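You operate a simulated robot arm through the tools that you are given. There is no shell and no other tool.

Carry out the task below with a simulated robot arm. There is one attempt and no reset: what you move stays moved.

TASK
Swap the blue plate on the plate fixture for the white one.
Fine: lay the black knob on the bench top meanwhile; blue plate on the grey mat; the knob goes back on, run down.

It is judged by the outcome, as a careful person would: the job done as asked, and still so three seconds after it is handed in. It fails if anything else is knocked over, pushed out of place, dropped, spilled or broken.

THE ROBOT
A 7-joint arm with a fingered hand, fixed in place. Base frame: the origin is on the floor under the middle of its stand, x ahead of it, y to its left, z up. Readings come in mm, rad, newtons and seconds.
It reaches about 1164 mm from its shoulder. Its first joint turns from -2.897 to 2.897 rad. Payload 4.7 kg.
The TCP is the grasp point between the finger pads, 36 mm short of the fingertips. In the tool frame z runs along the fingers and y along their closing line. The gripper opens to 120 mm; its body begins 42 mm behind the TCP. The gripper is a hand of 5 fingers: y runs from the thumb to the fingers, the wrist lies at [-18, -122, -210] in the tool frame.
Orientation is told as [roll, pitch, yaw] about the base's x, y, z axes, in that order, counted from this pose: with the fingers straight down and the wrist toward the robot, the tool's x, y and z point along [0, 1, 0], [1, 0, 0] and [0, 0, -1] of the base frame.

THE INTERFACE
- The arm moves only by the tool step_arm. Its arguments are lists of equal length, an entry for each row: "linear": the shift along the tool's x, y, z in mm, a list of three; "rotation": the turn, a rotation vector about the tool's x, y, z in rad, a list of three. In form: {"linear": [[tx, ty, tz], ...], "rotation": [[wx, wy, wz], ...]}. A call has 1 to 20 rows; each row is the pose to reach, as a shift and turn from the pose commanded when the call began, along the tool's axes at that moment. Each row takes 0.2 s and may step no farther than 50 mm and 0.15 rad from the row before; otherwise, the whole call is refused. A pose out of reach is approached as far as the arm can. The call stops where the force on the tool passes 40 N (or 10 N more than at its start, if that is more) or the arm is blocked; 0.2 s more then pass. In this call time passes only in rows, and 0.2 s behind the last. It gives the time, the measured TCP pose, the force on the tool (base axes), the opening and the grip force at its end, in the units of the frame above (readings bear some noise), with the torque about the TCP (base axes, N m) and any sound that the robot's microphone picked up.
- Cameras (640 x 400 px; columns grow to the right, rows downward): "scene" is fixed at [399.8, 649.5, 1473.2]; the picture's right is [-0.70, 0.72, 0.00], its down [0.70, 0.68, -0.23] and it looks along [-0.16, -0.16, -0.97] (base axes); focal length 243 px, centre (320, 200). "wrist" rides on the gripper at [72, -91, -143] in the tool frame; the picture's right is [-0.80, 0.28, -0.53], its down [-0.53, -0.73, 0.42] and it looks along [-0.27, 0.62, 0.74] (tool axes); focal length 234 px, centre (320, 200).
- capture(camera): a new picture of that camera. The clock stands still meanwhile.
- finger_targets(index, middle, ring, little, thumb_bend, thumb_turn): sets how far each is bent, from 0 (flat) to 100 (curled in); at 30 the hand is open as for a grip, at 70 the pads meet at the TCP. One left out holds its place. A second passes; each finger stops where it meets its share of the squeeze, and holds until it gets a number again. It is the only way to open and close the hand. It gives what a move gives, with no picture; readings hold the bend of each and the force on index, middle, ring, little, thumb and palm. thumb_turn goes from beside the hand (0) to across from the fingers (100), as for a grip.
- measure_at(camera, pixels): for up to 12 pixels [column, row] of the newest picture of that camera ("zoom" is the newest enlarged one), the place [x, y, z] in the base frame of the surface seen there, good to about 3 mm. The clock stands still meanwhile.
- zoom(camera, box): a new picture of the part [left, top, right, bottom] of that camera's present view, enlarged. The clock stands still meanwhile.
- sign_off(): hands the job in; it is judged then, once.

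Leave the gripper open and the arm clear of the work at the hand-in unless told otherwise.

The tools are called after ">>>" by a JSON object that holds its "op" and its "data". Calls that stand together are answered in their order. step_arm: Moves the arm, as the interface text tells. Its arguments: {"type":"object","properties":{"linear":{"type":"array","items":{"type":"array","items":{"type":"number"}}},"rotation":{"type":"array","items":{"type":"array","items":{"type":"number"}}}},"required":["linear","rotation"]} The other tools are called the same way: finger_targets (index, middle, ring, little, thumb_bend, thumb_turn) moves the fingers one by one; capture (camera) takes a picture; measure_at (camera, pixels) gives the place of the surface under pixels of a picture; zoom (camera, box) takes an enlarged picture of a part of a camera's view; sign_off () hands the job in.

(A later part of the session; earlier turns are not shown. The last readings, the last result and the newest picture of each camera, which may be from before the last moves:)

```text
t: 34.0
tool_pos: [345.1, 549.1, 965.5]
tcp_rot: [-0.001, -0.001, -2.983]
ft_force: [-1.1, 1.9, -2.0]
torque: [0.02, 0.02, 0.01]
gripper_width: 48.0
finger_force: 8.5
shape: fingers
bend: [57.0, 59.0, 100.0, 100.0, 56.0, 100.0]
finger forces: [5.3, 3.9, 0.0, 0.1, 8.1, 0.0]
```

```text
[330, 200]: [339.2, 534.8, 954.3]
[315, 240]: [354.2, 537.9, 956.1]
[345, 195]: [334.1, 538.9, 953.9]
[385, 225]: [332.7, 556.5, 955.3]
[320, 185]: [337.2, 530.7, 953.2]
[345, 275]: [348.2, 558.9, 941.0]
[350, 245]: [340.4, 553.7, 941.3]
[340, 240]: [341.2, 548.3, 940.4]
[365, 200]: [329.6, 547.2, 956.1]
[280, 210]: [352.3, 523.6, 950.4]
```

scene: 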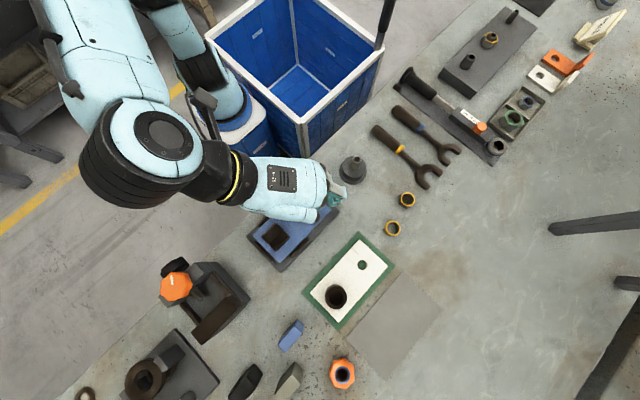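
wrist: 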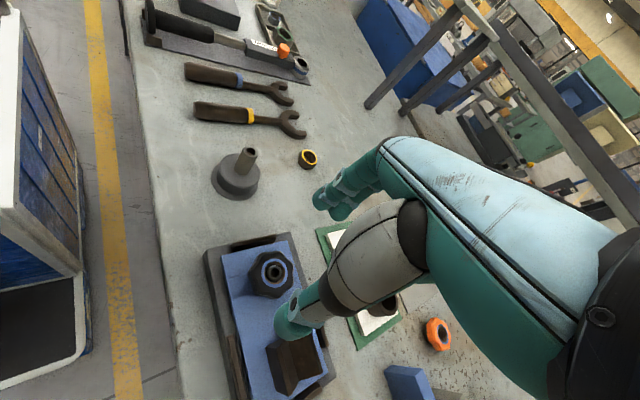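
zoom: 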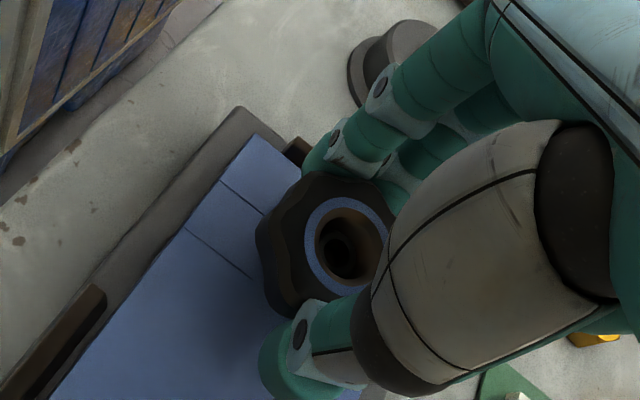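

The knob came up with the hand (top ≈954.5, only about 2 N of weight), so it is off the thread. I'll lift it another 35 mm and carry it over to a clear bench patch near (230, 655).

>>> {"op": "step_arm", "data": {"linear": [[0, 0, -10], [0, 0, -22], [0, 0, -35], [-15, 12, -35], [-35, 27, -35], [-55, 42.5, -35], [-75, 58, -35], [-95, 73.5, -35], [-112, 86.5, -35], [-123, 95.3, -35]], "rotation": [[0, 0, 0], [0, 0, 0], [0, 0, 0], [0, 0, 0], [0, 0, 0], [0, 0, 0], [0, 0, 0], [0, 0, 0], [0, 0, 0], [0, 0, 0]]}}

>>> {"op": "capture", "data": {"camera": "wrist"}}

>>> {"op": "capture", "data": {"camera": "scene"}}

```text
t: 36.2
tool_pos: [230.2, 654.9, 999.6]
tcp_rot: [0.0, 0.0, -2.983]
ft_force: [0.4, 0.9, -1.0]
torque: [0.02, 0.01, 0.0]
gripper_width: 48.0
finger_force: 8.6
shape: fingers
bend: [57.0, 59.0, 100.0, 100.0, 56.0, 100.0]
finger forces: [5.3, 3.3, 0.0, 0.1, 8.3, 0.1]
```

```text
taken
```

wrist: 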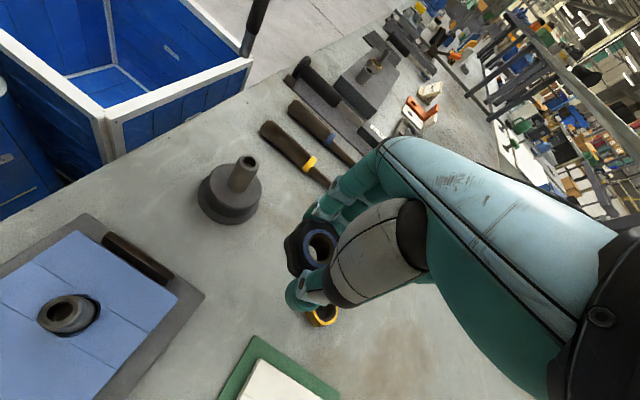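

```text
taken
```

scene: 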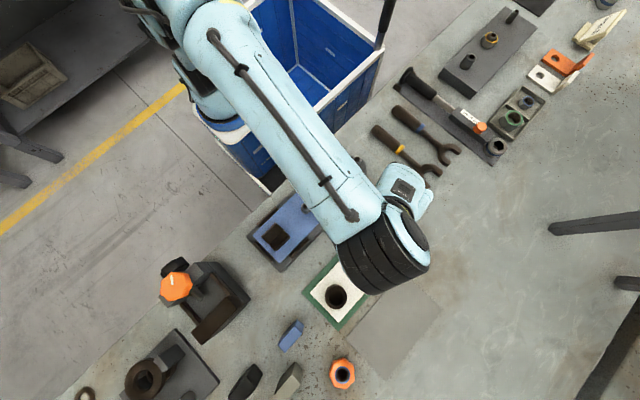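

The knob is held securely over clear bench. I'll measure its top and underside, plus the bench beneath, for the set-down height.

>>> {"op": "zoom", "data": {"camera": "wrist", "box": [240, 170, 380, 340]}}

>>> {"op": "measure_at", "data": {"camera": "zoom", "pixels": [[320, 170], [296, 200], [330, 150], [262, 180], [270, 220], [290, 160], [300, 310], [330, 345], [240, 300], [200, 150], [355, 170]]}}

```text
2.35 times, centred on (310, 255) of wrist
```

zoom: 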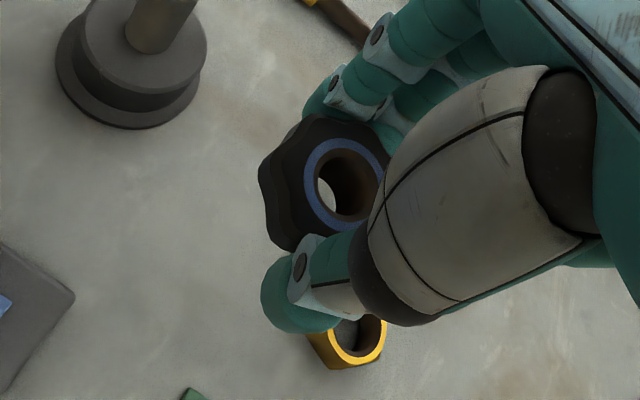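

```text
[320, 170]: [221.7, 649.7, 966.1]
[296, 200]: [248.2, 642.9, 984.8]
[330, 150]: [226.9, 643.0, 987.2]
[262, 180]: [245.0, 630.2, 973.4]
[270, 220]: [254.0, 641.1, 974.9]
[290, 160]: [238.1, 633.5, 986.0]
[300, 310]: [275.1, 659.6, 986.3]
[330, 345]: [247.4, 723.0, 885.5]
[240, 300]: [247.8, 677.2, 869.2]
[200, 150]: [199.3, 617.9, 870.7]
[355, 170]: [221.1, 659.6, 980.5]
```

The knob's top is at about 986.5, so its underside is about 956 over a bench at 869.5. I'll shift 10 mm away from the yellow nut and lower 80 mm.

>>> {"op": "step_arm", "data": {"linear": [[5, 1.5, 0], [10, 3, 10], [10, 3, 25], [10, 3, 40], [10, 3, 55], [10, 3, 68], [10, 3, 76], [10, 3, 80]], "rotation": [[0, 0, 0], [0, 0, 0], [0, 0, 0], [0, 0, 0], [0, 0, 0], [0, 0, 0], [0, 0, 0], [0, 0, 0]]}}

>>> {"op": "zoom", "data": {"camera": "wrist", "box": [220, 150, 400, 340]}}

```text
t: 38.0
tool_pos: [227.3, 644.5, 920.9]
tcp_rot: [0.001, 0.001, -2.984]
ft_force: [-0.2, 0.2, -0.8]
torque: [-0.01, 0.02, 0.01]
gripper_width: 47.9
finger_force: 8.4
shape: fingers
bend: [57.0, 59.0, 100.0, 100.0, 56.0, 100.0]
finger forces: [5.3, 3.2, 0.0, 0.0, 8.3, 0.0]
```

```text
2.11 times, centred on (310, 245) of wrist
```

zoom: 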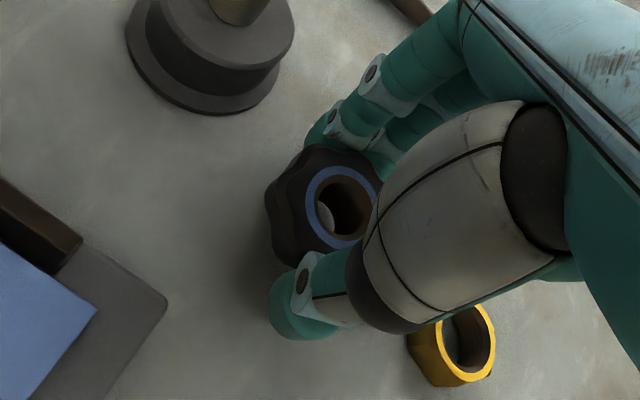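

The knob is now a few mm above the bench. I'll lower in 1.5 mm rows, 6 mm in total, and read the force.

>>> {"op": "step_arm", "data": {"linear": [[0, 0, 1.5], [0, 0, 3], [0, 0, 4.5], [0, 0, 6]], "rotation": [[0, 0, 0], [0, 0, 0], [0, 0, 0], [0, 0, 0]]}}

```text
t: 39.0
tool_pos: [228.5, 644.8, 914.6]
tcp_rot: [0.0, 0.0, -2.983]
ft_force: [1.0, 0.3, -1.1]
torque: [-0.02, 0.04, 0.04]
gripper_width: 47.6
finger_force: 8.2
shape: fingers
bend: [57.0, 59.0, 100.0, 100.0, 56.0, 100.0]
finger forces: [5.3, 3.2, 0.0, 0.0, 8.3, 0.0]
```

No contact yet. I'll lower up to 4 mm more in 1 mm rows.

>>> {"op": "step_arm", "data": {"linear": [[0, 0, 1], [0, 0, 2], [0, 0, 3], [0, 0, 4]], "rotation": [[0, 0, 0], [0, 0, 0], [0, 0, 0], [0, 0, 0]]}}

>>> {"op": "zoom", "data": {"camera": "wrist", "box": [220, 150, 400, 340]}}

>>> {"op": "measure_at", "data": {"camera": "zoom", "pixels": [[312, 200], [330, 175], [290, 170], [280, 230], [330, 245], [200, 250], [285, 260]]}}

```text
t: 40.0
tool_pos: [229.1, 644.6, 911.3]
tcp_rot: [-0.003, -0.001, -2.983]
ft_force: [-1.3, 0.5, 5.1]
torque: [-0.02, -0.07, 0.0]
gripper_width: 48.0
finger_force: 8.3
shape: fingers
bend: [57.0, 59.0, 100.0, 100.0, 56.0, 100.0]
finger forces: [5.3, 3.2, 0.0, 0.1, 8.1, 0.0]
```

```text
2.11 times, centred on (310, 245) of wrist
```

zoom: 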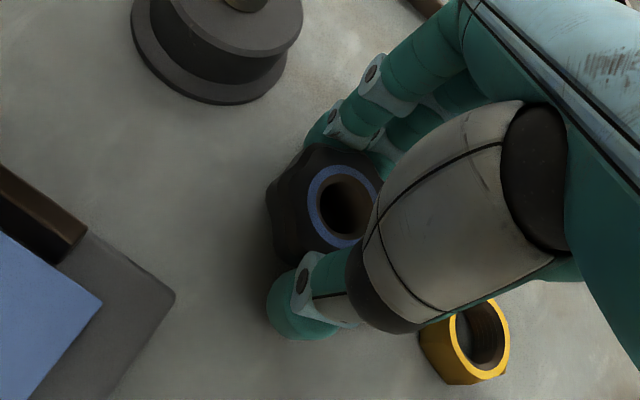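

```text
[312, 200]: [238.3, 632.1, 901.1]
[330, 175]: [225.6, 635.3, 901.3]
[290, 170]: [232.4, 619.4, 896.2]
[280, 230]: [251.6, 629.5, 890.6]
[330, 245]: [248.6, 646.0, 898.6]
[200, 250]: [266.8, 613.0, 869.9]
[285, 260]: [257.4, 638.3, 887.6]
```

The upward 5 N shows the knob is sitting on the bench, with its top at about 900. I'll open the fingers to let go.

>>> {"op": "finger_targets", "data": {"index": 44, "middle": 44, "thumb_bend": 44}}

>>> {"op": "step_arm", "data": {"linear": [[0, 0, -15], [0, 0, -35], [0, 0, -60], [0, 0, -90], [0, 0, -120]], "rotation": [[0, 0, 0], [0, 0, 0], [0, 0, 0], [0, 0, 0], [0, 0, 0]]}}

>>> {"op": "capture", "data": {"camera": "wrist"}}

```text
t: 41.0
tool_pos: [229.2, 644.7, 911.3]
tcp_rot: [-0.001, -0.001, -2.983]
ft_force: [-0.1, 0.5, 1.3]
torque: [-0.02, 0.05, 0.01]
gripper_width: 80.3
finger_force: 0.0
shape: fingers
bend: [44.0, 44.0, 100.0, 100.0, 44.0, 99.0]
finger forces: [0.0, 1.0, 0.0, 0.1, 0.1, 0.0]
```

```text
t: 42.2
tool_pos: [228.3, 647.5, 1029.7]
tcp_rot: [-0.001, 0.001, -2.982]
ft_force: [1.2, 0.4, 0.0]
torque: [-0.02, 0.0, 0.01]
gripper_width: 80.5
finger_force: 0.0
shape: fingers
bend: [44.0, 44.0, 100.0, 100.0, 44.0, 99.0]
finger forces: [0.1, 0.1, 0.0, 0.0, 0.0, 0.0]
```

```text
taken
```

wrist: 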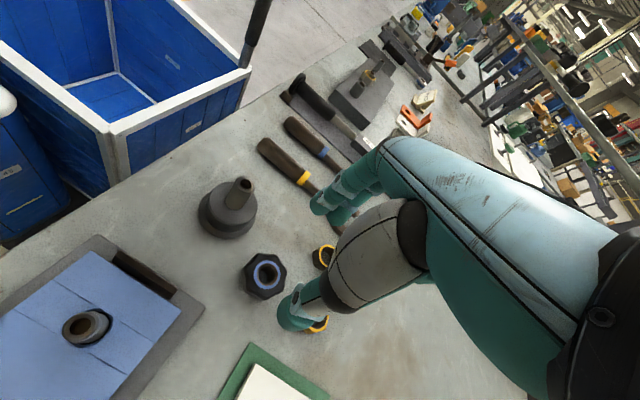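

The knob stands upright on the bench at (264,275) in the wrist picture. Next I'll use the V-block as the handle for the blue plate, so I'll move above it, to about (431, 550), turning to yaw 1.57 so the fingers close across its side faces.

>>> {"op": "step_arm", "data": {"linear": [[10.4, -15.4, 0], [20.8, -30.7, 0], [31.2, -46.1, 0], [41.6, -61.5, 0], [52, -76.8, 0], [62.4, -92.2, 0], [72.8, -107.6, 0], [83.2, -122.9, 0], [93.6, -138.3, 0], [104, -153.7, 0], [114.4, -169, 0], [124.8, -184.4, 0]], "rotation": [[0, 0, 0.144], [0, 0, 0.288], [0, 0, 0.432], [0, 0, 0.576], [0, 0, 0.72], [0, 0, 0.864], [0, 0, 1.008], [0, 0, 1.152], [0, 0, 1.296], [0, 0, 1.44], [0, 0, 1.584], [0, 0, 1.728]]}}

>>> {"op": "capture", "data": {"camera": "wrist"}}

>>> {"op": "capture", "data": {"camera": "scene"}}

```text
t: 44.8
tool_pos: [429.9, 550.7, 1032.4]
tcp_rot: [0.001, 0.0, 1.57]
ft_force: [0.3, 0.5, 0.0]
torque: [0.03, 0.04, -0.02]
gripper_width: 80.5
finger_force: 0.1
shape: fingers
bend: [44.0, 44.0, 100.0, 100.0, 44.0, 99.0]
finger forces: [0.1, 0.0, 0.1, 0.0, 0.0, 0.1]
```

```text
taken
```

wrist: 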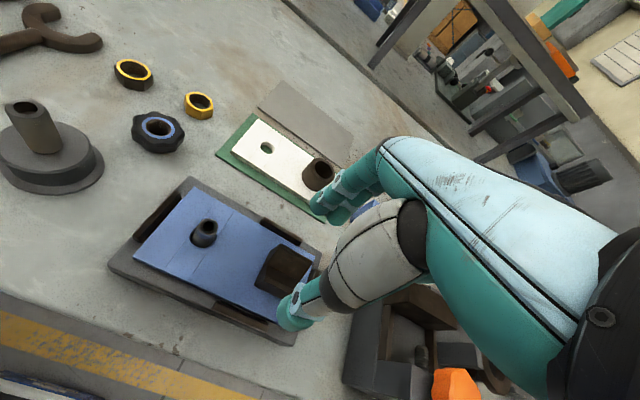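

```text
taken
```

scene: 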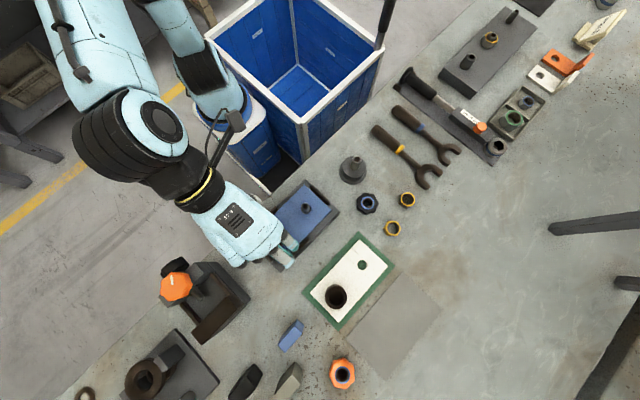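

The knob rests on the bench at scene (367,203) and the fixture is clear to see. I'll zoom on the stud and V-block from the wrist camera and measure them.

>>> {"op": "zoom", "data": {"camera": "wrist", "box": [100, 170, 330, 350]}}

>>> {"op": "measure_at", "data": {"camera": "zoom", "pixels": [[275, 155], [290, 145], [300, 158], [288, 175], [463, 200], [547, 230], [440, 260], [530, 280], [487, 215], [410, 160], [310, 290], [130, 130]]}}

```text
2.22 times, centred on (215, 260) of wrist
```

zoom: 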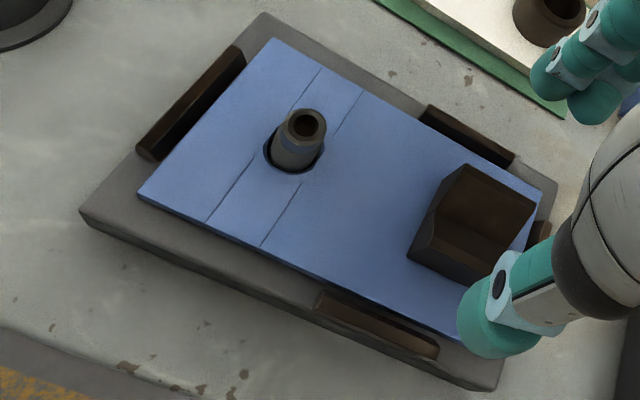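

```text
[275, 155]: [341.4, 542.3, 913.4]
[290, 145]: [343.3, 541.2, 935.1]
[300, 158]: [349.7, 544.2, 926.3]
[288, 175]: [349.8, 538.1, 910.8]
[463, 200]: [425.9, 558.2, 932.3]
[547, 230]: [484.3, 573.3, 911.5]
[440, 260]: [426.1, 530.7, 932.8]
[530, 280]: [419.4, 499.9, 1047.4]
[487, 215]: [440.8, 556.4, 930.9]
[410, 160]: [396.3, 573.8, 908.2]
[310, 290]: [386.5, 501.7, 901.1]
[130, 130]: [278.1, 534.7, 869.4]
```

I'll take a closer zoom on the V-block to fix its exact position and size.

>>> {"op": "zoom", "data": {"camera": "wrist", "box": [230, 225, 310, 295]}}

>>> {"op": "measure_at", "data": {"camera": "zoom", "pixels": [[285, 140], [440, 185], [230, 250], [320, 315], [340, 210], [260, 260], [300, 250], [380, 275], [250, 220], [205, 260], [430, 250], [275, 175]]}}

```text
5.71 times, centred on (270, 260) of wrist
```

zoom: 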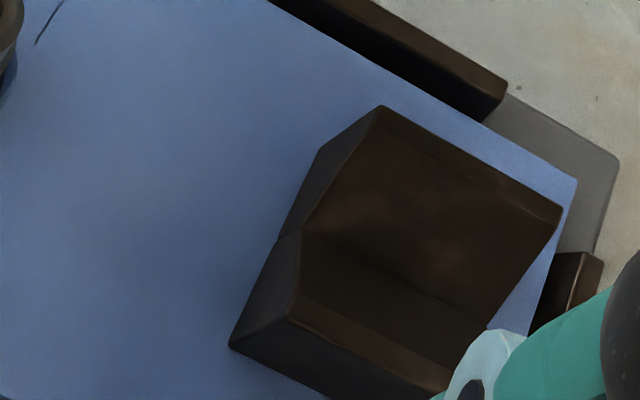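

```text
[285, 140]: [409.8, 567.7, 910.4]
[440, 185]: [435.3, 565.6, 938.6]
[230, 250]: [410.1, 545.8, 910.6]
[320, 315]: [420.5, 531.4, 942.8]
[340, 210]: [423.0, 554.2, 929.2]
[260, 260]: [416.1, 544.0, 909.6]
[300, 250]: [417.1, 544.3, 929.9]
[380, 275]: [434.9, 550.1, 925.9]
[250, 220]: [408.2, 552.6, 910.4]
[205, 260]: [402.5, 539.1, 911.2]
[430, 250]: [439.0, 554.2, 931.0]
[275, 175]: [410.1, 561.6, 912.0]
```

>>> {"op": "measure_at", "data": {"camera": "zoom", "pixels": [[381, 110], [384, 125], [557, 215], [295, 308], [292, 320], [440, 385], [232, 345], [302, 232], [485, 320], [575, 180], [330, 170], [265, 330]]}}

```text
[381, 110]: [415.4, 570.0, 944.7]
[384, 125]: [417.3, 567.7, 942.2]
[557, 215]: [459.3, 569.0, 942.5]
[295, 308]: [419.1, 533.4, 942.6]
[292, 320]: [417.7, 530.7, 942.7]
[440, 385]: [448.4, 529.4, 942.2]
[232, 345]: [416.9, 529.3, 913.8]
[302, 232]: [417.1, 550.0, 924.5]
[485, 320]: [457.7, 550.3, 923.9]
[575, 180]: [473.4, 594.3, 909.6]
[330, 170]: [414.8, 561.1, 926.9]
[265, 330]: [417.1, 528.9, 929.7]
```

The V-block is at x 416–459, y 530–570, top at 942. I'll shift 5 mm in +x so the index and middle fingers centre on its face, and lower to TCP z≈956.

>>> {"op": "step_arm", "data": {"linear": [[-5, -0.5, 15], [-5, -0.5, 35], [-5, -0.5, 55], [-5, -0.5, 68], [-5, -0.5, 75.5]], "rotation": [[0, 0, 0], [0, 0, 0], [0, 0, 0], [0, 0, 0], [0, 0, 0]]}}

>>> {"op": "zoom", "data": {"camera": "wrist", "box": [200, 150, 400, 350]}}

```text
t: 46.0
tool_pos: [435.5, 548.8, 955.3]
tcp_rot: [-0.001, 0.0, 1.573]
ft_force: [-0.3, 0.7, 0.3]
torque: [-0.02, -0.01, -0.02]
gripper_width: 80.7
finger_force: 0.1
shape: fingers
bend: [44.0, 44.0, 100.0, 100.0, 44.0, 99.0]
finger forces: [0.0, 0.0, 0.0, 0.0, 0.1, 0.0]
```

```text
2.00 times, centred on (300, 250) of wrist
```

zoom: 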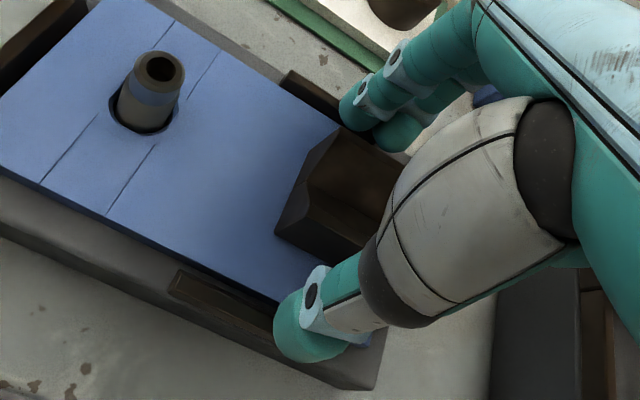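

The fingers straddle the V-block without contact. I'll close the index, middle and thumb on it.

>>> {"op": "finger_targets", "data": {"index": 70, "middle": 70, "thumb_bend": 70}}

>>> {"op": "zoom", "data": {"camera": "wrist", "box": [200, 150, 400, 350]}}

```text
t: 47.0
tool_pos: [435.8, 549.3, 953.9]
tcp_rot: [0.001, 0.0, 1.572]
ft_force: [0.6, 8.1, 1.1]
torque: [0.22, -0.09, 0.03]
gripper_width: 42.1
finger_force: 16.6
shape: fingers
bend: [58.0, 60.0, 100.0, 100.0, 59.0, 100.0]
finger forces: [10.0, 10.1, 0.0, 0.0, 13.5, 0.0]
```

```text
2.00 times, centred on (300, 250) of wrist
```

zoom: 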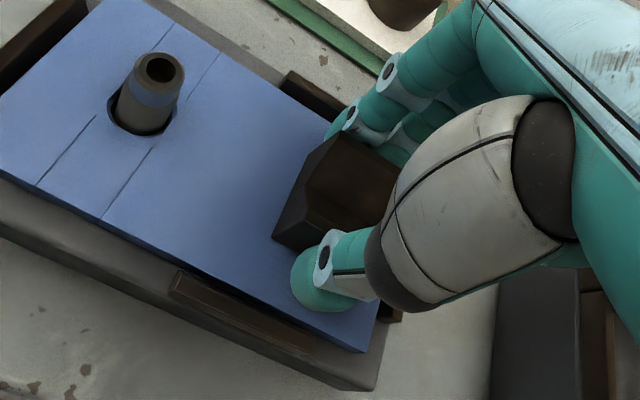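

The grip force rose with the higher target (10, 10 and 13.5 N). I'll tighten a little more before lifting.

>>> {"op": "finger_targets", "data": {"index": 82, "middle": 82, "thumb_bend": 82}}

```text
t: 48.0
tool_pos: [435.8, 548.9, 954.2]
tcp_rot: [0.001, 0.0, 1.571]
ft_force: [0.8, -1.8, 0.0]
torque: [0.14, 0.0, 0.04]
gripper_width: 41.5
finger_force: 24.8
shape: fingers
bend: [56.0, 57.0, 100.0, 100.0, 60.0, 100.0]
finger forces: [12.3, 11.2, 0.1, 0.0, 25.0, 0.1]
```

The grip is now balanced: the thumb at 25 N against 12 and 11 N. I'll lift 6 mm slowly and check the weight and tilt.

>>> {"op": "step_arm", "data": {"linear": [[0, 0, -1.5], [0, 0, -3], [0, 0, -4.5], [0, 0, -6]], "rotation": [[0, 0, 0], [0, 0, 0], [0, 0, 0], [0, 0, 0]]}}

>>> {"op": "capture", "data": {"camera": "wrist"}}

>>> {"op": "zoom", "data": {"camera": "wrist", "box": [100, 150, 340, 350]}}

>>> {"op": "measure_at", "data": {"camera": "wrist", "pixels": [[210, 200], [285, 200], [250, 230], [310, 320], [270, 295], [225, 250], [240, 190], [200, 240]]}}

```text
t: 49.0
tool_pos: [436.2, 549.8, 961.8]
tcp_rot: [0.0, 0.001, 1.572]
ft_force: [-0.2, 0.2, -2.6]
torque: [0.04, -0.08, 0.02]
gripper_width: 41.4
finger_force: 24.0
shape: fingers
bend: [56.0, 57.0, 100.0, 100.0, 60.0, 100.0]
finger forces: [12.1, 11.6, 0.0, 0.1, 23.8, 0.1]
```

```text
taken
```

wrist: 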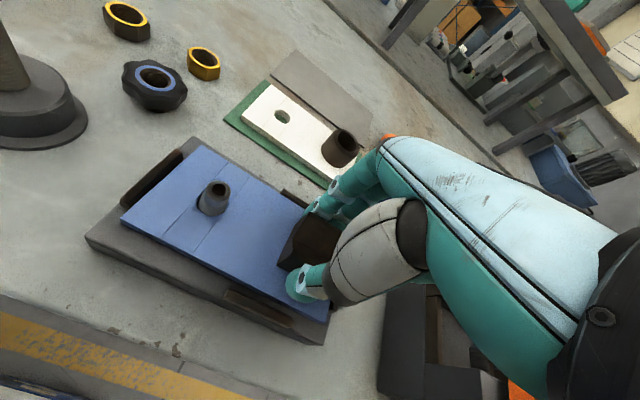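

```text
2.00 times, centred on (220, 250) of wrist
```

zoom: 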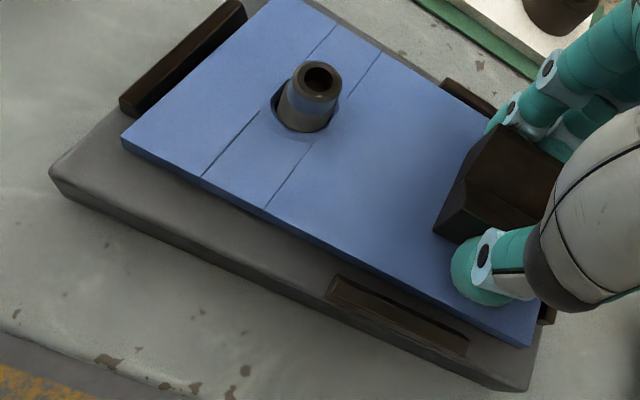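

```text
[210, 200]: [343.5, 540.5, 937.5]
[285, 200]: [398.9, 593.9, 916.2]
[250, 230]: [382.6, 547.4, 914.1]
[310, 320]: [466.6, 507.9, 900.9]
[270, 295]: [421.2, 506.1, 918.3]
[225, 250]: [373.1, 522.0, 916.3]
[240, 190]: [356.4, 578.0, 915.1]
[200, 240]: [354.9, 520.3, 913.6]
```

The blue plate is coming up nearly level (about 914 at the stud end, 918 at the V-block end) and is light at about 3 N. I'll lift 45 mm more to clear the stud.

>>> {"op": "step_arm", "data": {"linear": [[0, 0, -5], [0, 0, -11], [0, 0, -18], [0, 0, -25], [0, 0, -32], [0, 0, -39], [0, 0, -45], [0, 0, -52]], "rotation": [[0, 0, 0], [0, 0, 0], [0, 0, 0], [0, 0, 0], [0, 0, 0], [0, 0, 0], [0, 0, 0], [0, 0, 0]]}}

>>> {"op": "capture", "data": {"camera": "wrist"}}

>>> {"op": "measure_at", "data": {"camera": "wrist", "pixels": [[250, 230], [270, 295], [225, 250], [240, 190], [200, 240], [150, 215], [200, 170], [290, 200]]}}

```text
t: 50.8
tool_pos: [434.0, 550.7, 1012.6]
tcp_rot: [-0.002, 0.0, 1.572]
ft_force: [0.7, 0.1, -4.5]
torque: [0.01, -0.1, 0.0]
gripper_width: 41.4
finger_force: 23.6
shape: fingers
bend: [56.0, 57.0, 100.0, 100.0, 60.0, 100.0]
finger forces: [12.3, 11.6, 0.0, 0.0, 23.8, 0.0]
```

```text
taken
```

wrist: 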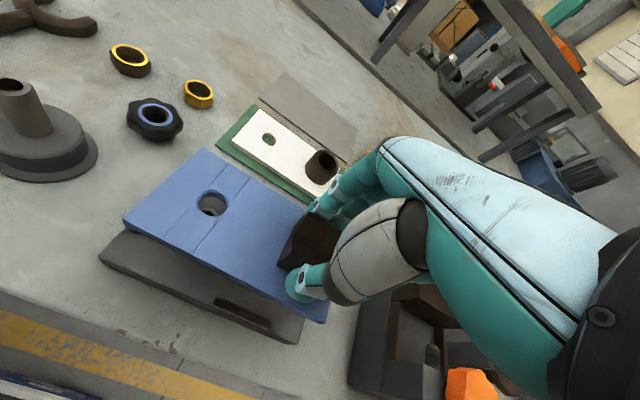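

```text
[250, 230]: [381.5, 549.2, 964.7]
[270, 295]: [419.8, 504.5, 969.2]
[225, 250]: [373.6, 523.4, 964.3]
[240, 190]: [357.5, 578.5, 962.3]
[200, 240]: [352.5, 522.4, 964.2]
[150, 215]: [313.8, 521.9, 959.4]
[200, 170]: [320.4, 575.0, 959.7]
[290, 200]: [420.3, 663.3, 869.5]
```

The plate is clear of the stud, drooping about 5° at the far end, and the grip holds. Before carrying it across I'll get exact edges of the grey mat from the scene camera.

>>> {"op": "zoom", "data": {"camera": "scene", "box": [330, 260, 460, 390]}}

```text
3.08 times, centred on (395, 325) of scene
```

zoom: 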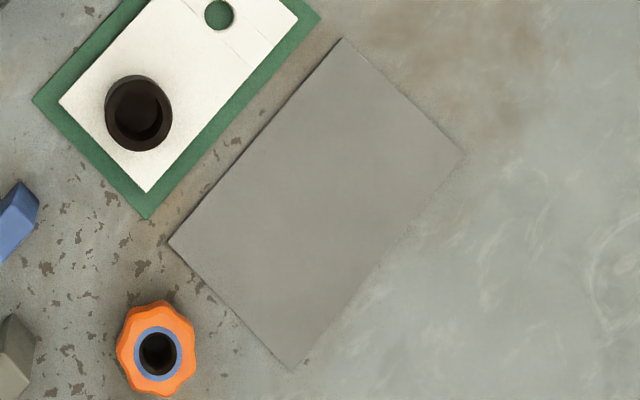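

>>> {"op": "measure_at", "data": {"camera": "zoom", "pixels": [[342, 42], [460, 153], [293, 366], [172, 242], [318, 200], [157, 352], [145, 215], [316, 20], [35, 100], [160, 310], [190, 330], [230, 300]]}}

```text
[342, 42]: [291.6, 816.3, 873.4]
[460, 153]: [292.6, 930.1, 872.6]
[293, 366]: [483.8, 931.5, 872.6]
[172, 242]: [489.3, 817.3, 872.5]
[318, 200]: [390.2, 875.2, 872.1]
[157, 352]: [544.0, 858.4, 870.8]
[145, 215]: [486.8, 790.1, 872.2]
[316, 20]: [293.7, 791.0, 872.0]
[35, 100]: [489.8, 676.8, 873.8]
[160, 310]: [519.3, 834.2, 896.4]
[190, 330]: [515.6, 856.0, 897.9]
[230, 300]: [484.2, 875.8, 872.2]
```

The mat spans x 291–487, y 815–931, centre about (389, 873). I'll carry the plate +323 mm in y, which passes about 35 mm above the white plate's ring, in 14 even rows.

>>> {"op": "step_arm", "data": {"linear": [[0, 12, 0], [0, 34, 0], [0, 58, 0], [0, 83, 0], [0, 108, 0], [0, 133, 0], [0, 158, 0], [0, 183, 0], [0, 208, 0], [0, 233, 0], [0, 258, 0], [0, 283, 0], [0, 305, 0], [0, 317, 0], [0, 323, 0]], "rotation": [[0, 0, 0], [0, 0, 0], [0, 0, 0], [0, 0, 0], [0, 0, 0], [0, 0, 0], [0, 0, 0], [0, 0, 0], [0, 0, 0], [0, 0, 0], [0, 0, 0], [0, 0, 0], [0, 0, 0], [0, 0, 0], [0, 0, 0]]}}

>>> {"op": "capture", "data": {"camera": "wrist"}}

>>> {"op": "measure_at", "data": {"camera": "wrist", "pixels": [[250, 230], [270, 295], [225, 250], [240, 190], [200, 240], [150, 215], [200, 170], [315, 310]]}}

>>> {"op": "capture", "data": {"camera": "scene"}}

```text
t: 54.0
tool_pos: [435.8, 873.1, 1012.2]
tcp_rot: [0.001, -0.002, 1.573]
ft_force: [-0.5, -0.4, -3.7]
torque: [-0.02, -0.11, -0.02]
gripper_width: 41.4
finger_force: 23.7
shape: fingers
bend: [55.0, 57.0, 100.0, 100.0, 60.0, 100.0]
finger forces: [12.3, 11.6, 0.0, 0.0, 23.7, 0.0]
```

```text
taken
```

wrist: 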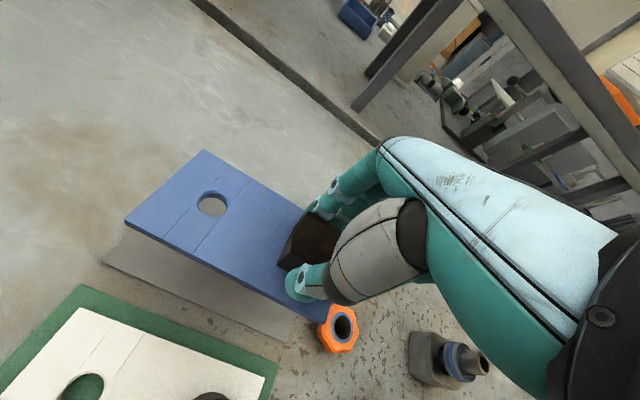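

```text
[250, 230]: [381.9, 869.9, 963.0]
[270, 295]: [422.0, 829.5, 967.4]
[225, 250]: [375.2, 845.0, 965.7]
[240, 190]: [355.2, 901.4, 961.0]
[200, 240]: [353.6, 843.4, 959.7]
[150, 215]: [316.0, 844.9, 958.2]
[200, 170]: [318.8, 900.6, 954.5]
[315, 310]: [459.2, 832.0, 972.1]
```

```text
taken
```

scene: 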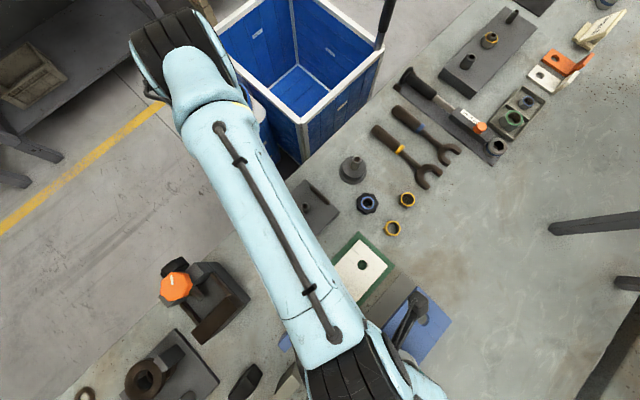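

The plate is over the mat, tilted about 0.1 rad (956 at the far end, 972 at the V-block end). I'll tilt the hand +0.10 rad about its y axis to level it and lower 60 mm.

>>> {"op": "step_arm", "data": {"linear": [[0, 0, 0], [0, 0, 0], [0, 0, 15], [0, 0, 30], [0, 0, 45], [0, 0, 60]], "rotation": [[0, 0.05, 0], [0, 0.1, 0], [0, 0.1, 0], [0, 0.1, 0], [0, 0.1, 0], [0, 0.1, 0]]}}

>>> {"op": "capture", "data": {"camera": "wrist"}}

>>> {"op": "measure_at", "data": {"camera": "wrist", "pixels": [[130, 222], [205, 155], [320, 316], [285, 212], [225, 250], [240, 190], [200, 240], [270, 295], [110, 260], [285, 335], [212, 205]]}}

```text
t: 55.4
tool_pos: [435.1, 871.3, 952.8]
tcp_rot: [0.101, -0.001, 1.571]
ft_force: [0.1, 0.2, -2.9]
torque: [-0.01, -0.12, -0.04]
gripper_width: 41.6
finger_force: 23.7
shape: fingers
bend: [55.0, 57.0, 100.0, 100.0, 60.0, 100.0]
finger forces: [12.2, 11.8, 0.0, 0.1, 23.8, 0.0]
```

```text
taken
```

wrist: 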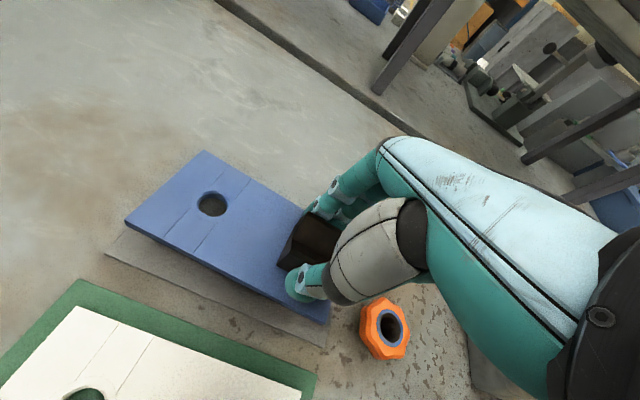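

```text
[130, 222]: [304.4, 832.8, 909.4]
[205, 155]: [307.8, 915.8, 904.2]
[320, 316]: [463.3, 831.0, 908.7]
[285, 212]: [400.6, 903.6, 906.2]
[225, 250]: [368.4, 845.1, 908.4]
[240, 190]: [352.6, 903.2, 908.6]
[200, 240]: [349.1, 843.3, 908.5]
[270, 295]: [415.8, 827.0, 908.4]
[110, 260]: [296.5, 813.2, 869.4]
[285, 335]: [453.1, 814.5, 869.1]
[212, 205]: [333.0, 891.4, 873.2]
```

The plate is level now (about 908 all over) and centred over the mat, at x 304–467, y 832–916. I'll lower it straight down about 26 mm, slowing toward contact.

>>> {"op": "step_arm", "data": {"linear": [[-0.6, 0, 6], [-1.2, 0, 12], [-1.7, 0, 17], [-2.1, 0, 21], [-2.3, 0, 23], [-2.4, 0, 24.5], [-2.6, 0, 26]], "rotation": [[0, 0, 0], [0, 0, 0], [0, 0, 0], [0, 0, 0], [0, 0, 0], [0, 0, 0], [0, 0, 0]]}}

>>> {"op": "capture", "data": {"camera": "wrist"}}

>>> {"op": "measure_at", "data": {"camera": "wrist", "pixels": [[132, 222], [205, 157], [318, 316], [285, 212], [225, 250], [240, 190], [200, 240], [270, 295], [120, 240], [285, 328], [212, 205]]}}

```text
t: 57.0
tool_pos: [436.4, 872.2, 928.4]
tcp_rot: [0.1, -0.002, 1.572]
ft_force: [-2.4, -3.2, 1.0]
torque: [0.06, -0.04, 0.05]
gripper_width: 41.7
finger_force: 23.8
shape: fingers
bend: [56.0, 57.0, 100.0, 100.0, 60.0, 100.0]
finger forces: [11.1, 11.9, 0.1, 0.0, 25.5, 0.0]
```

```text
taken
```

wrist: 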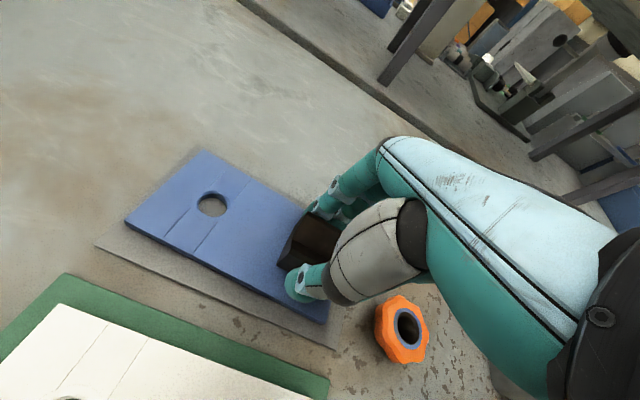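

```text
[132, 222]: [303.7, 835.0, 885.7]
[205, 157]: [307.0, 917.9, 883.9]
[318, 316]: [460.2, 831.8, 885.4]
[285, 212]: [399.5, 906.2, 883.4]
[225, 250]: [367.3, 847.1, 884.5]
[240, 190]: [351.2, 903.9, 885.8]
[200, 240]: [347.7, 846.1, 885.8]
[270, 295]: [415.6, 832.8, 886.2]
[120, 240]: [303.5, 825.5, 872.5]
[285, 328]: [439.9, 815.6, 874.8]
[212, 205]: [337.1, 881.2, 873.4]
```

Contact has begun: the force changed from −3 to +1 N and the plate's top is at about 885. I'll lower another 3 mm in 1 mm rows so it seats.

>>> {"op": "step_arm", "data": {"linear": [[-0.1, 0, 1], [-0.2, 0, 2], [-0.3, 0, 3]], "rotation": [[0, 0, 0], [0, 0, 0], [0, 0, 0]]}}

>>> {"op": "capture", "data": {"camera": "wrist"}}

>>> {"op": "measure_at", "data": {"camera": "wrist", "pixels": [[132, 222], [205, 157], [318, 316], [285, 212], [225, 250], [240, 190], [200, 240], [270, 295]]}}

```text
t: 57.8
tool_pos: [435.4, 873.1, 926.6]
tcp_rot: [0.1, -0.005, 1.572]
ft_force: [1.4, -0.4, 9.6]
torque: [0.35, -0.08, 0.01]
gripper_width: 41.3
finger_force: 25.3
shape: fingers
bend: [56.0, 56.0, 100.0, 100.0, 60.0, 100.0]
finger forces: [11.9, 13.0, 0.0, 0.0, 25.7, 0.0]
```

```text
taken
```

wrist: 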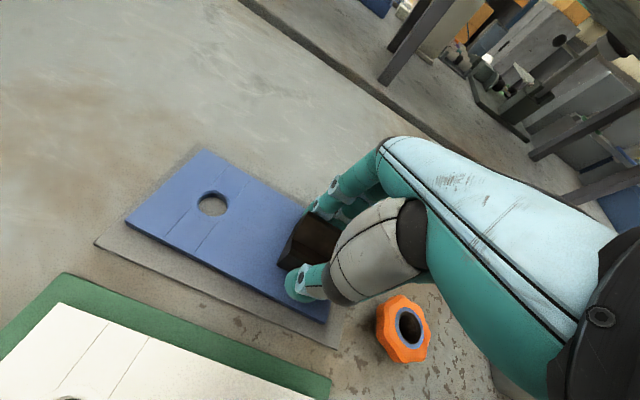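

```text
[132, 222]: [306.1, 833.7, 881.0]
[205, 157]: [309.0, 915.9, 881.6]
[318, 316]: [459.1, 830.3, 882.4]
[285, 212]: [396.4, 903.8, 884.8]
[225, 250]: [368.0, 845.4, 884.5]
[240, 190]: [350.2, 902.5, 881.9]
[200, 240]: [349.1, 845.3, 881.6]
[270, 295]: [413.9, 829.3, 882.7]
```

The plate's top is now about 882 all over, with 10 N of upward push, so it is seated on the mat. I'll open the fingers.

>>> {"op": "finger_targets", "data": {"index": 44, "middle": 44, "thumb_bend": 44}}

>>> {"op": "step_arm", "data": {"linear": [[1, 0, -10], [2.5, 0, -25], [4.5, 0, -45], [7, 0, -70], [10, 0, -100]], "rotation": [[0, 0, 0], [0, 0, 0], [0, 0, 0], [0, 0, 0], [0, -0.1, 0]]}}

>>> {"op": "capture", "data": {"camera": "wrist"}}

```text
t: 58.8
tool_pos: [434.0, 872.1, 925.1]
tcp_rot: [0.1, -0.001, 1.571]
ft_force: [0.1, -3.3, 6.8]
torque: [0.13, -0.12, -0.04]
gripper_width: 80.4
finger_force: 3.5
shape: fingers
bend: [44.0, 46.0, 100.0, 100.0, 44.0, 99.0]
finger forces: [0.1, 6.5, 0.0, 0.0, 0.0, 0.0]
```

```text
t: 60.0
tool_pos: [435.5, 871.2, 1022.9]
tcp_rot: [0.0, 0.003, 1.573]
ft_force: [1.2, -0.1, -0.6]
torque: [0.03, 0.08, 0.03]
gripper_width: 80.7
finger_force: 0.0
shape: fingers
bend: [44.0, 44.0, 100.0, 100.0, 44.0, 99.0]
finger forces: [0.0, 0.0, 0.0, 0.1, 0.0, 0.1]
```

```text
taken
```

wrist: 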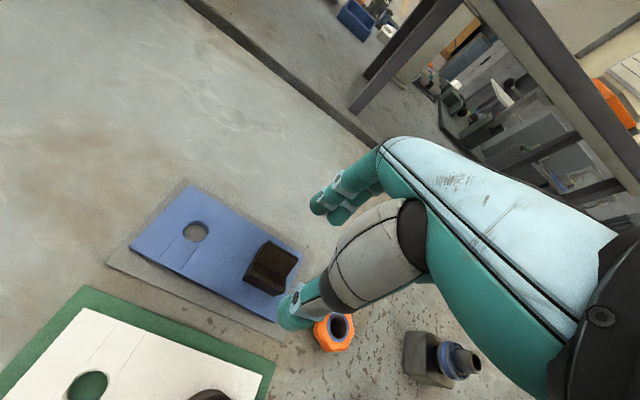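

The blue plate lies flat on the grey mat. Next I'll move above the white plate's ring cup, TCP to about (437, 735), keeping this height.

>>> {"op": "step_arm", "data": {"linear": [[0, -20, 0], [0, -45, 0], [0, -70, 0], [0, -95, 0], [0, -118, 0], [0, -138, 0]], "rotation": [[0, 0, 0], [0, 0, 0], [0, 0, 0], [0, 0, 0], [0, 0, 0], [0, 0, 0]]}}

>>> {"op": "capture", "data": {"camera": "wrist"}}

>>> {"op": "capture", "data": {"camera": "scene"}}

```text
t: 61.4
tool_pos: [434.1, 733.2, 1023.9]
tcp_rot: [0.001, 0.0, 1.571]
ft_force: [0.9, 0.1, -0.3]
torque: [-0.03, 0.01, 0.0]
gripper_width: 80.5
finger_force: 0.0
shape: fingers
bend: [44.0, 44.0, 100.0, 100.0, 44.0, 99.0]
finger forces: [0.1, 0.0, 0.0, 0.0, 0.0, 0.0]
```

```text
taken
```

wrist: 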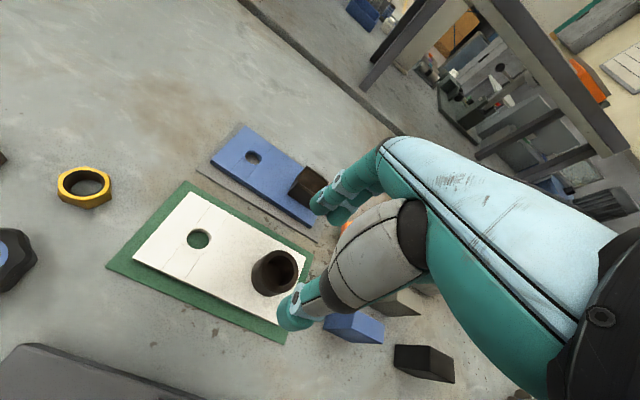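

```text
taken
```

scene: 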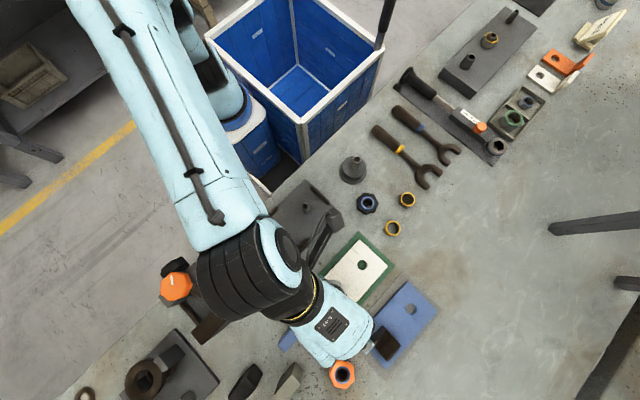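

The ring cup is at (275,272) in the wrist view. A zoom there will give me its centre and size.

>>> {"op": "zoom", "data": {"camera": "wrist", "box": [130, 180, 330, 340]}}

>>> {"op": "measure_at", "data": {"camera": "zoom", "pixels": [[465, 225], [535, 240], [405, 280], [435, 230], [500, 228], [460, 305], [400, 265], [218, 192], [250, 192], [218, 165], [218, 213], [186, 192]]}}

```text
2.50 times, centred on (230, 260) of wrist
```

zoom: 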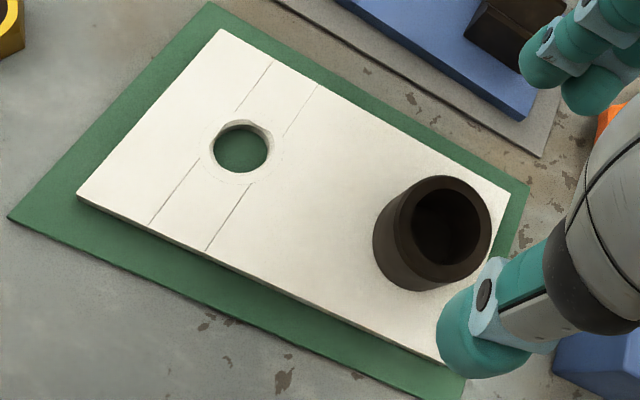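

```text
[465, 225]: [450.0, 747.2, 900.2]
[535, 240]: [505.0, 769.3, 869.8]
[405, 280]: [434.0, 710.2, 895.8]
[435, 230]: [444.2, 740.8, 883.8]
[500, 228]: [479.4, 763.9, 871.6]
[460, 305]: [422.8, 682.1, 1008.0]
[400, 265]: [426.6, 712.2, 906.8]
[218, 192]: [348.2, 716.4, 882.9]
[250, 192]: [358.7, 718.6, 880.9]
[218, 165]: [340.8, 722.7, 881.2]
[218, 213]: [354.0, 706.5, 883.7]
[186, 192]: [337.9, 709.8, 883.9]
```

I'll measure points actually on the ring's top rim and on the hole's rim.

>>> {"op": "measure_at", "data": {"camera": "zoom", "pixels": [[443, 182], [407, 205], [402, 240], [482, 200], [484, 235], [450, 274], [425, 270], [213, 148], [272, 140], [240, 123], [243, 175], [230, 170]]}}

```text
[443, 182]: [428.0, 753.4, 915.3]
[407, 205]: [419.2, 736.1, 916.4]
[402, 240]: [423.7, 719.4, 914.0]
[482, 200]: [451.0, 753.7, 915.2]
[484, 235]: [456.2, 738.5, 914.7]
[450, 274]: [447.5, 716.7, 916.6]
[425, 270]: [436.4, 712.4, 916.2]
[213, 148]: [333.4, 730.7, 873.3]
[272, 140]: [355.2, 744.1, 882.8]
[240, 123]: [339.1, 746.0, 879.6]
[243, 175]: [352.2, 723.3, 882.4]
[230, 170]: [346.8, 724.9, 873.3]
```

The ring's centre is about (437, 735), outer diameter about 47, top at 915.5, and the hole's centre is about (345, 735). I'll lower over the ring to TCP z≈929, about 46 mm above the plate's top.

>>> {"op": "step_arm", "data": {"linear": [[0, 0.3, 20], [0, 0.5, 40], [0, 0.5, 60], [0, 0.5, 80], [0, 0.5, 90], [0, 0.5, 94.5]], "rotation": [[0, 0, 0], [0, 0, 0], [0, 0, 0], [0, 0, 0], [0, 0, 0], [0, 0, 0]]}}

>>> {"op": "zoom", "data": {"camera": "wrist", "box": [200, 150, 400, 350]}}

```text
t: 62.8
tool_pos: [437.2, 736.2, 929.0]
tcp_rot: [0.001, -0.001, 1.573]
ft_force: [0.2, 0.2, 1.3]
torque: [0.03, 0.01, 0.01]
gripper_width: 80.3
finger_force: 0.0
shape: fingers
bend: [44.0, 44.0, 100.0, 100.0, 44.0, 99.0]
finger forces: [0.1, 0.0, 0.0, 0.0, 0.0, 0.0]
```

```text
2.00 times, centred on (300, 250) of wrist
```

zoom: 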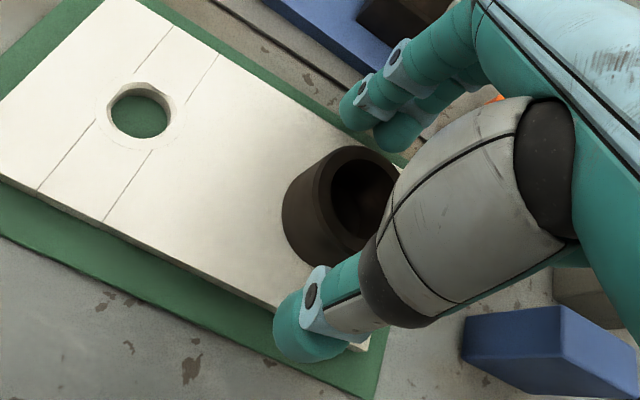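

The ring sits between the open fingers and nothing is touching. I'll close the index, middle and thumb on it firmly.

>>> {"op": "finger_targets", "data": {"index": 70, "middle": 70, "thumb_bend": 72}}

>>> {"op": "finger_targets", "data": {"index": 84, "middle": 84, "thumb_bend": 84}}

>>> {"op": "zoom", "data": {"camera": "wrist", "box": [200, 150, 400, 350]}}

```text
t: 63.8
tool_pos: [434.8, 737.2, 929.7]
tcp_rot: [0.0, 0.0, 1.573]
ft_force: [0.1, 3.0, 0.1]
torque: [0.05, -0.05, -0.04]
gripper_width: 42.8
finger_force: 16.7
shape: fingers
bend: [59.0, 61.0, 100.0, 100.0, 57.0, 100.0]
finger forces: [8.9, 9.2, 0.1, 0.1, 15.4, 0.1]
```

```text
t: 64.8
tool_pos: [435.3, 734.8, 928.9]
tcp_rot: [0.001, 0.0, 1.571]
ft_force: [2.5, -2.3, -0.3]
torque: [0.05, -0.08, 0.04]
gripper_width: 42.4
finger_force: 24.1
shape: fingers
bend: [59.0, 60.0, 100.0, 100.0, 57.0, 100.0]
finger forces: [11.8, 11.7, 0.1, 0.0, 25.4, 0.0]
```

```text
2.00 times, centred on (300, 250) of wrist
```

zoom: 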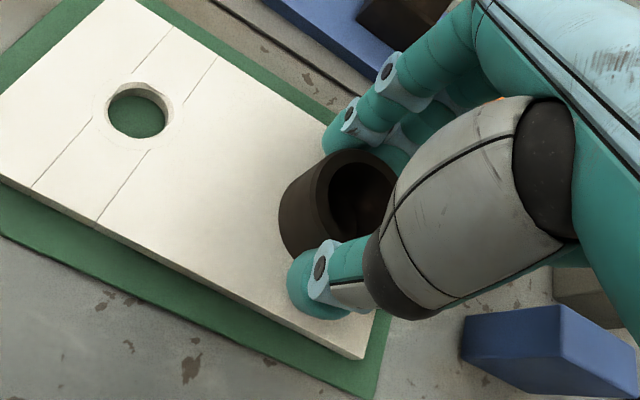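

The ring is gripped at about 25 N, balanced. I'll lift 8 mm slowly and check the tilt.

>>> {"op": "step_arm", "data": {"linear": [[0, 0, -2], [0, 0, -4], [0, 0, -6], [0, 0, -8]], "rotation": [[0, 0, 0], [0, 0, 0], [0, 0, 0], [0, 0, 0]]}}

>>> {"op": "capture", "data": {"camera": "wrist"}}

>>> {"op": "measure_at", "data": {"camera": "wrist", "pixels": [[205, 205], [230, 160], [180, 190], [240, 240], [270, 290], [300, 315], [220, 250], [285, 200], [270, 215]]}}

```text
t: 65.8
tool_pos: [434.3, 736.0, 936.8]
tcp_rot: [-0.001, 0.001, 1.575]
ft_force: [-0.8, -0.4, -3.2]
torque: [0.02, -0.07, -0.01]
gripper_width: 42.2
finger_force: 23.9
shape: fingers
bend: [58.0, 60.0, 100.0, 100.0, 57.0, 100.0]
finger forces: [11.7, 12.3, 0.1, 0.1, 23.9, 0.1]
```

```text
taken
```

wrist: 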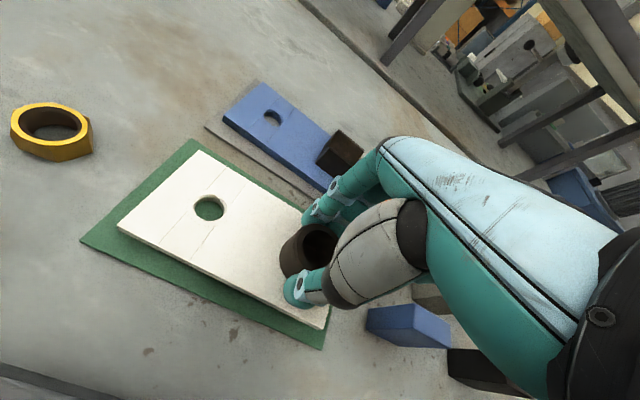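

```text
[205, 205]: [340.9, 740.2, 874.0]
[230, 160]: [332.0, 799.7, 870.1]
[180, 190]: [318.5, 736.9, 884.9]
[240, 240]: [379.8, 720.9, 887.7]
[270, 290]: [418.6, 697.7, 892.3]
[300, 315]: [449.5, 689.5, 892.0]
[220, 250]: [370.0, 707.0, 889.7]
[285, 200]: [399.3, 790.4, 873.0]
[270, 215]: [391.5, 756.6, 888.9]
```

The white plate lifts with a slight 3° droop. I'll raise it 85 mm so its underside clears the stud, then look again.

>>> {"op": "step_arm", "data": {"linear": [[0, 0, -8], [0, 0, -18], [0, 0, -30], [0, 0, -42], [0, 0, -54], [0, 0, -66], [0, 0, -77], [0, 0, -85]], "rotation": [[0, 0, 0], [0, 0, 0], [0, 0, 0], [0, 0, 0], [0, 0, 0], [0, 0, 0], [0, 0, 0], [0, 0, 0]]}}

>>> {"op": "capture", "data": {"camera": "wrist"}}

>>> {"op": "measure_at", "data": {"camera": "wrist", "pixels": [[205, 165], [150, 215], [180, 190], [240, 240], [270, 290], [300, 315], [220, 250], [270, 215]]}}

```text
t: 67.6
tool_pos: [434.9, 735.6, 1026.4]
tcp_rot: [0.0, 0.001, 1.574]
ft_force: [0.2, 0.0, -3.6]
torque: [0.02, -0.13, -0.02]
gripper_width: 42.5
finger_force: 23.8
shape: fingers
bend: [58.0, 60.0, 100.0, 100.0, 57.0, 100.0]
finger forces: [11.6, 12.3, 0.0, 0.0, 23.7, 0.0]
```

```text
taken
```

wrist: 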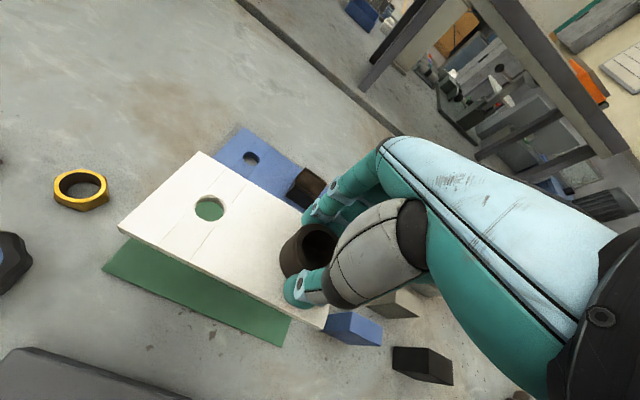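

```text
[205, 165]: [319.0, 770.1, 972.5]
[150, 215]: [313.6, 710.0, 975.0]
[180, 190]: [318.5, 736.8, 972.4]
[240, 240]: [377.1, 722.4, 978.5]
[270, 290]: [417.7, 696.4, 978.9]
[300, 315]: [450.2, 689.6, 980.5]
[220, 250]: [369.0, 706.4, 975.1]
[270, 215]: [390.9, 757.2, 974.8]
```

The plate hangs steadily, with about 0.055 rad of droop in x and a slight roll toward the fingers. I'll look at the now-empty fixture from the scene camera to find the rails' inner edges.

>>> {"op": "zoom", "data": {"camera": "scene", "box": [240, 160, 360, 280]}}

```text
3.33 times, centred on (300, 220) of scene
```

zoom: 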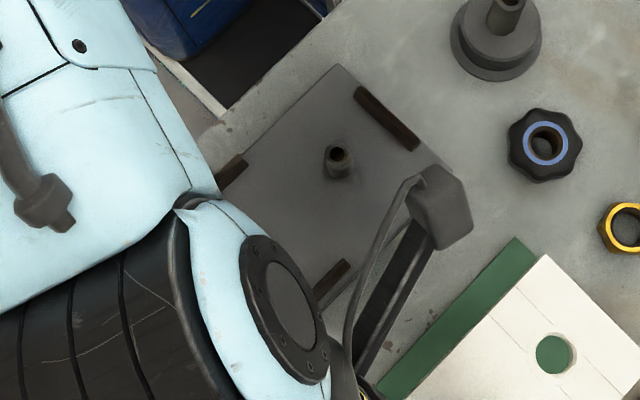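

I can see the stud at (338,162), the end rail, and parts of both side rails. I'll measure them.

>>> {"op": "measure_at", "data": {"camera": "zoom", "pixels": [[338, 153], [338, 172], [328, 162], [350, 165], [357, 98], [408, 150], [362, 90], [416, 140], [240, 165], [345, 265], [300, 120], [385, 115]]}}

```text
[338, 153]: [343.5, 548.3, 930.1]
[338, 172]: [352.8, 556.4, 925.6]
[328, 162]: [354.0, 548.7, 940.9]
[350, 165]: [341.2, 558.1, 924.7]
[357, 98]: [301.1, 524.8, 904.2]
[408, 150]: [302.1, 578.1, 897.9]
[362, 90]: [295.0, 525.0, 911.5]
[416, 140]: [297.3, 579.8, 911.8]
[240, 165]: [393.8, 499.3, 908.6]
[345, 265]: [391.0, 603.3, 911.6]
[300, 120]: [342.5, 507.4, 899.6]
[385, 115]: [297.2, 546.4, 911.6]
```

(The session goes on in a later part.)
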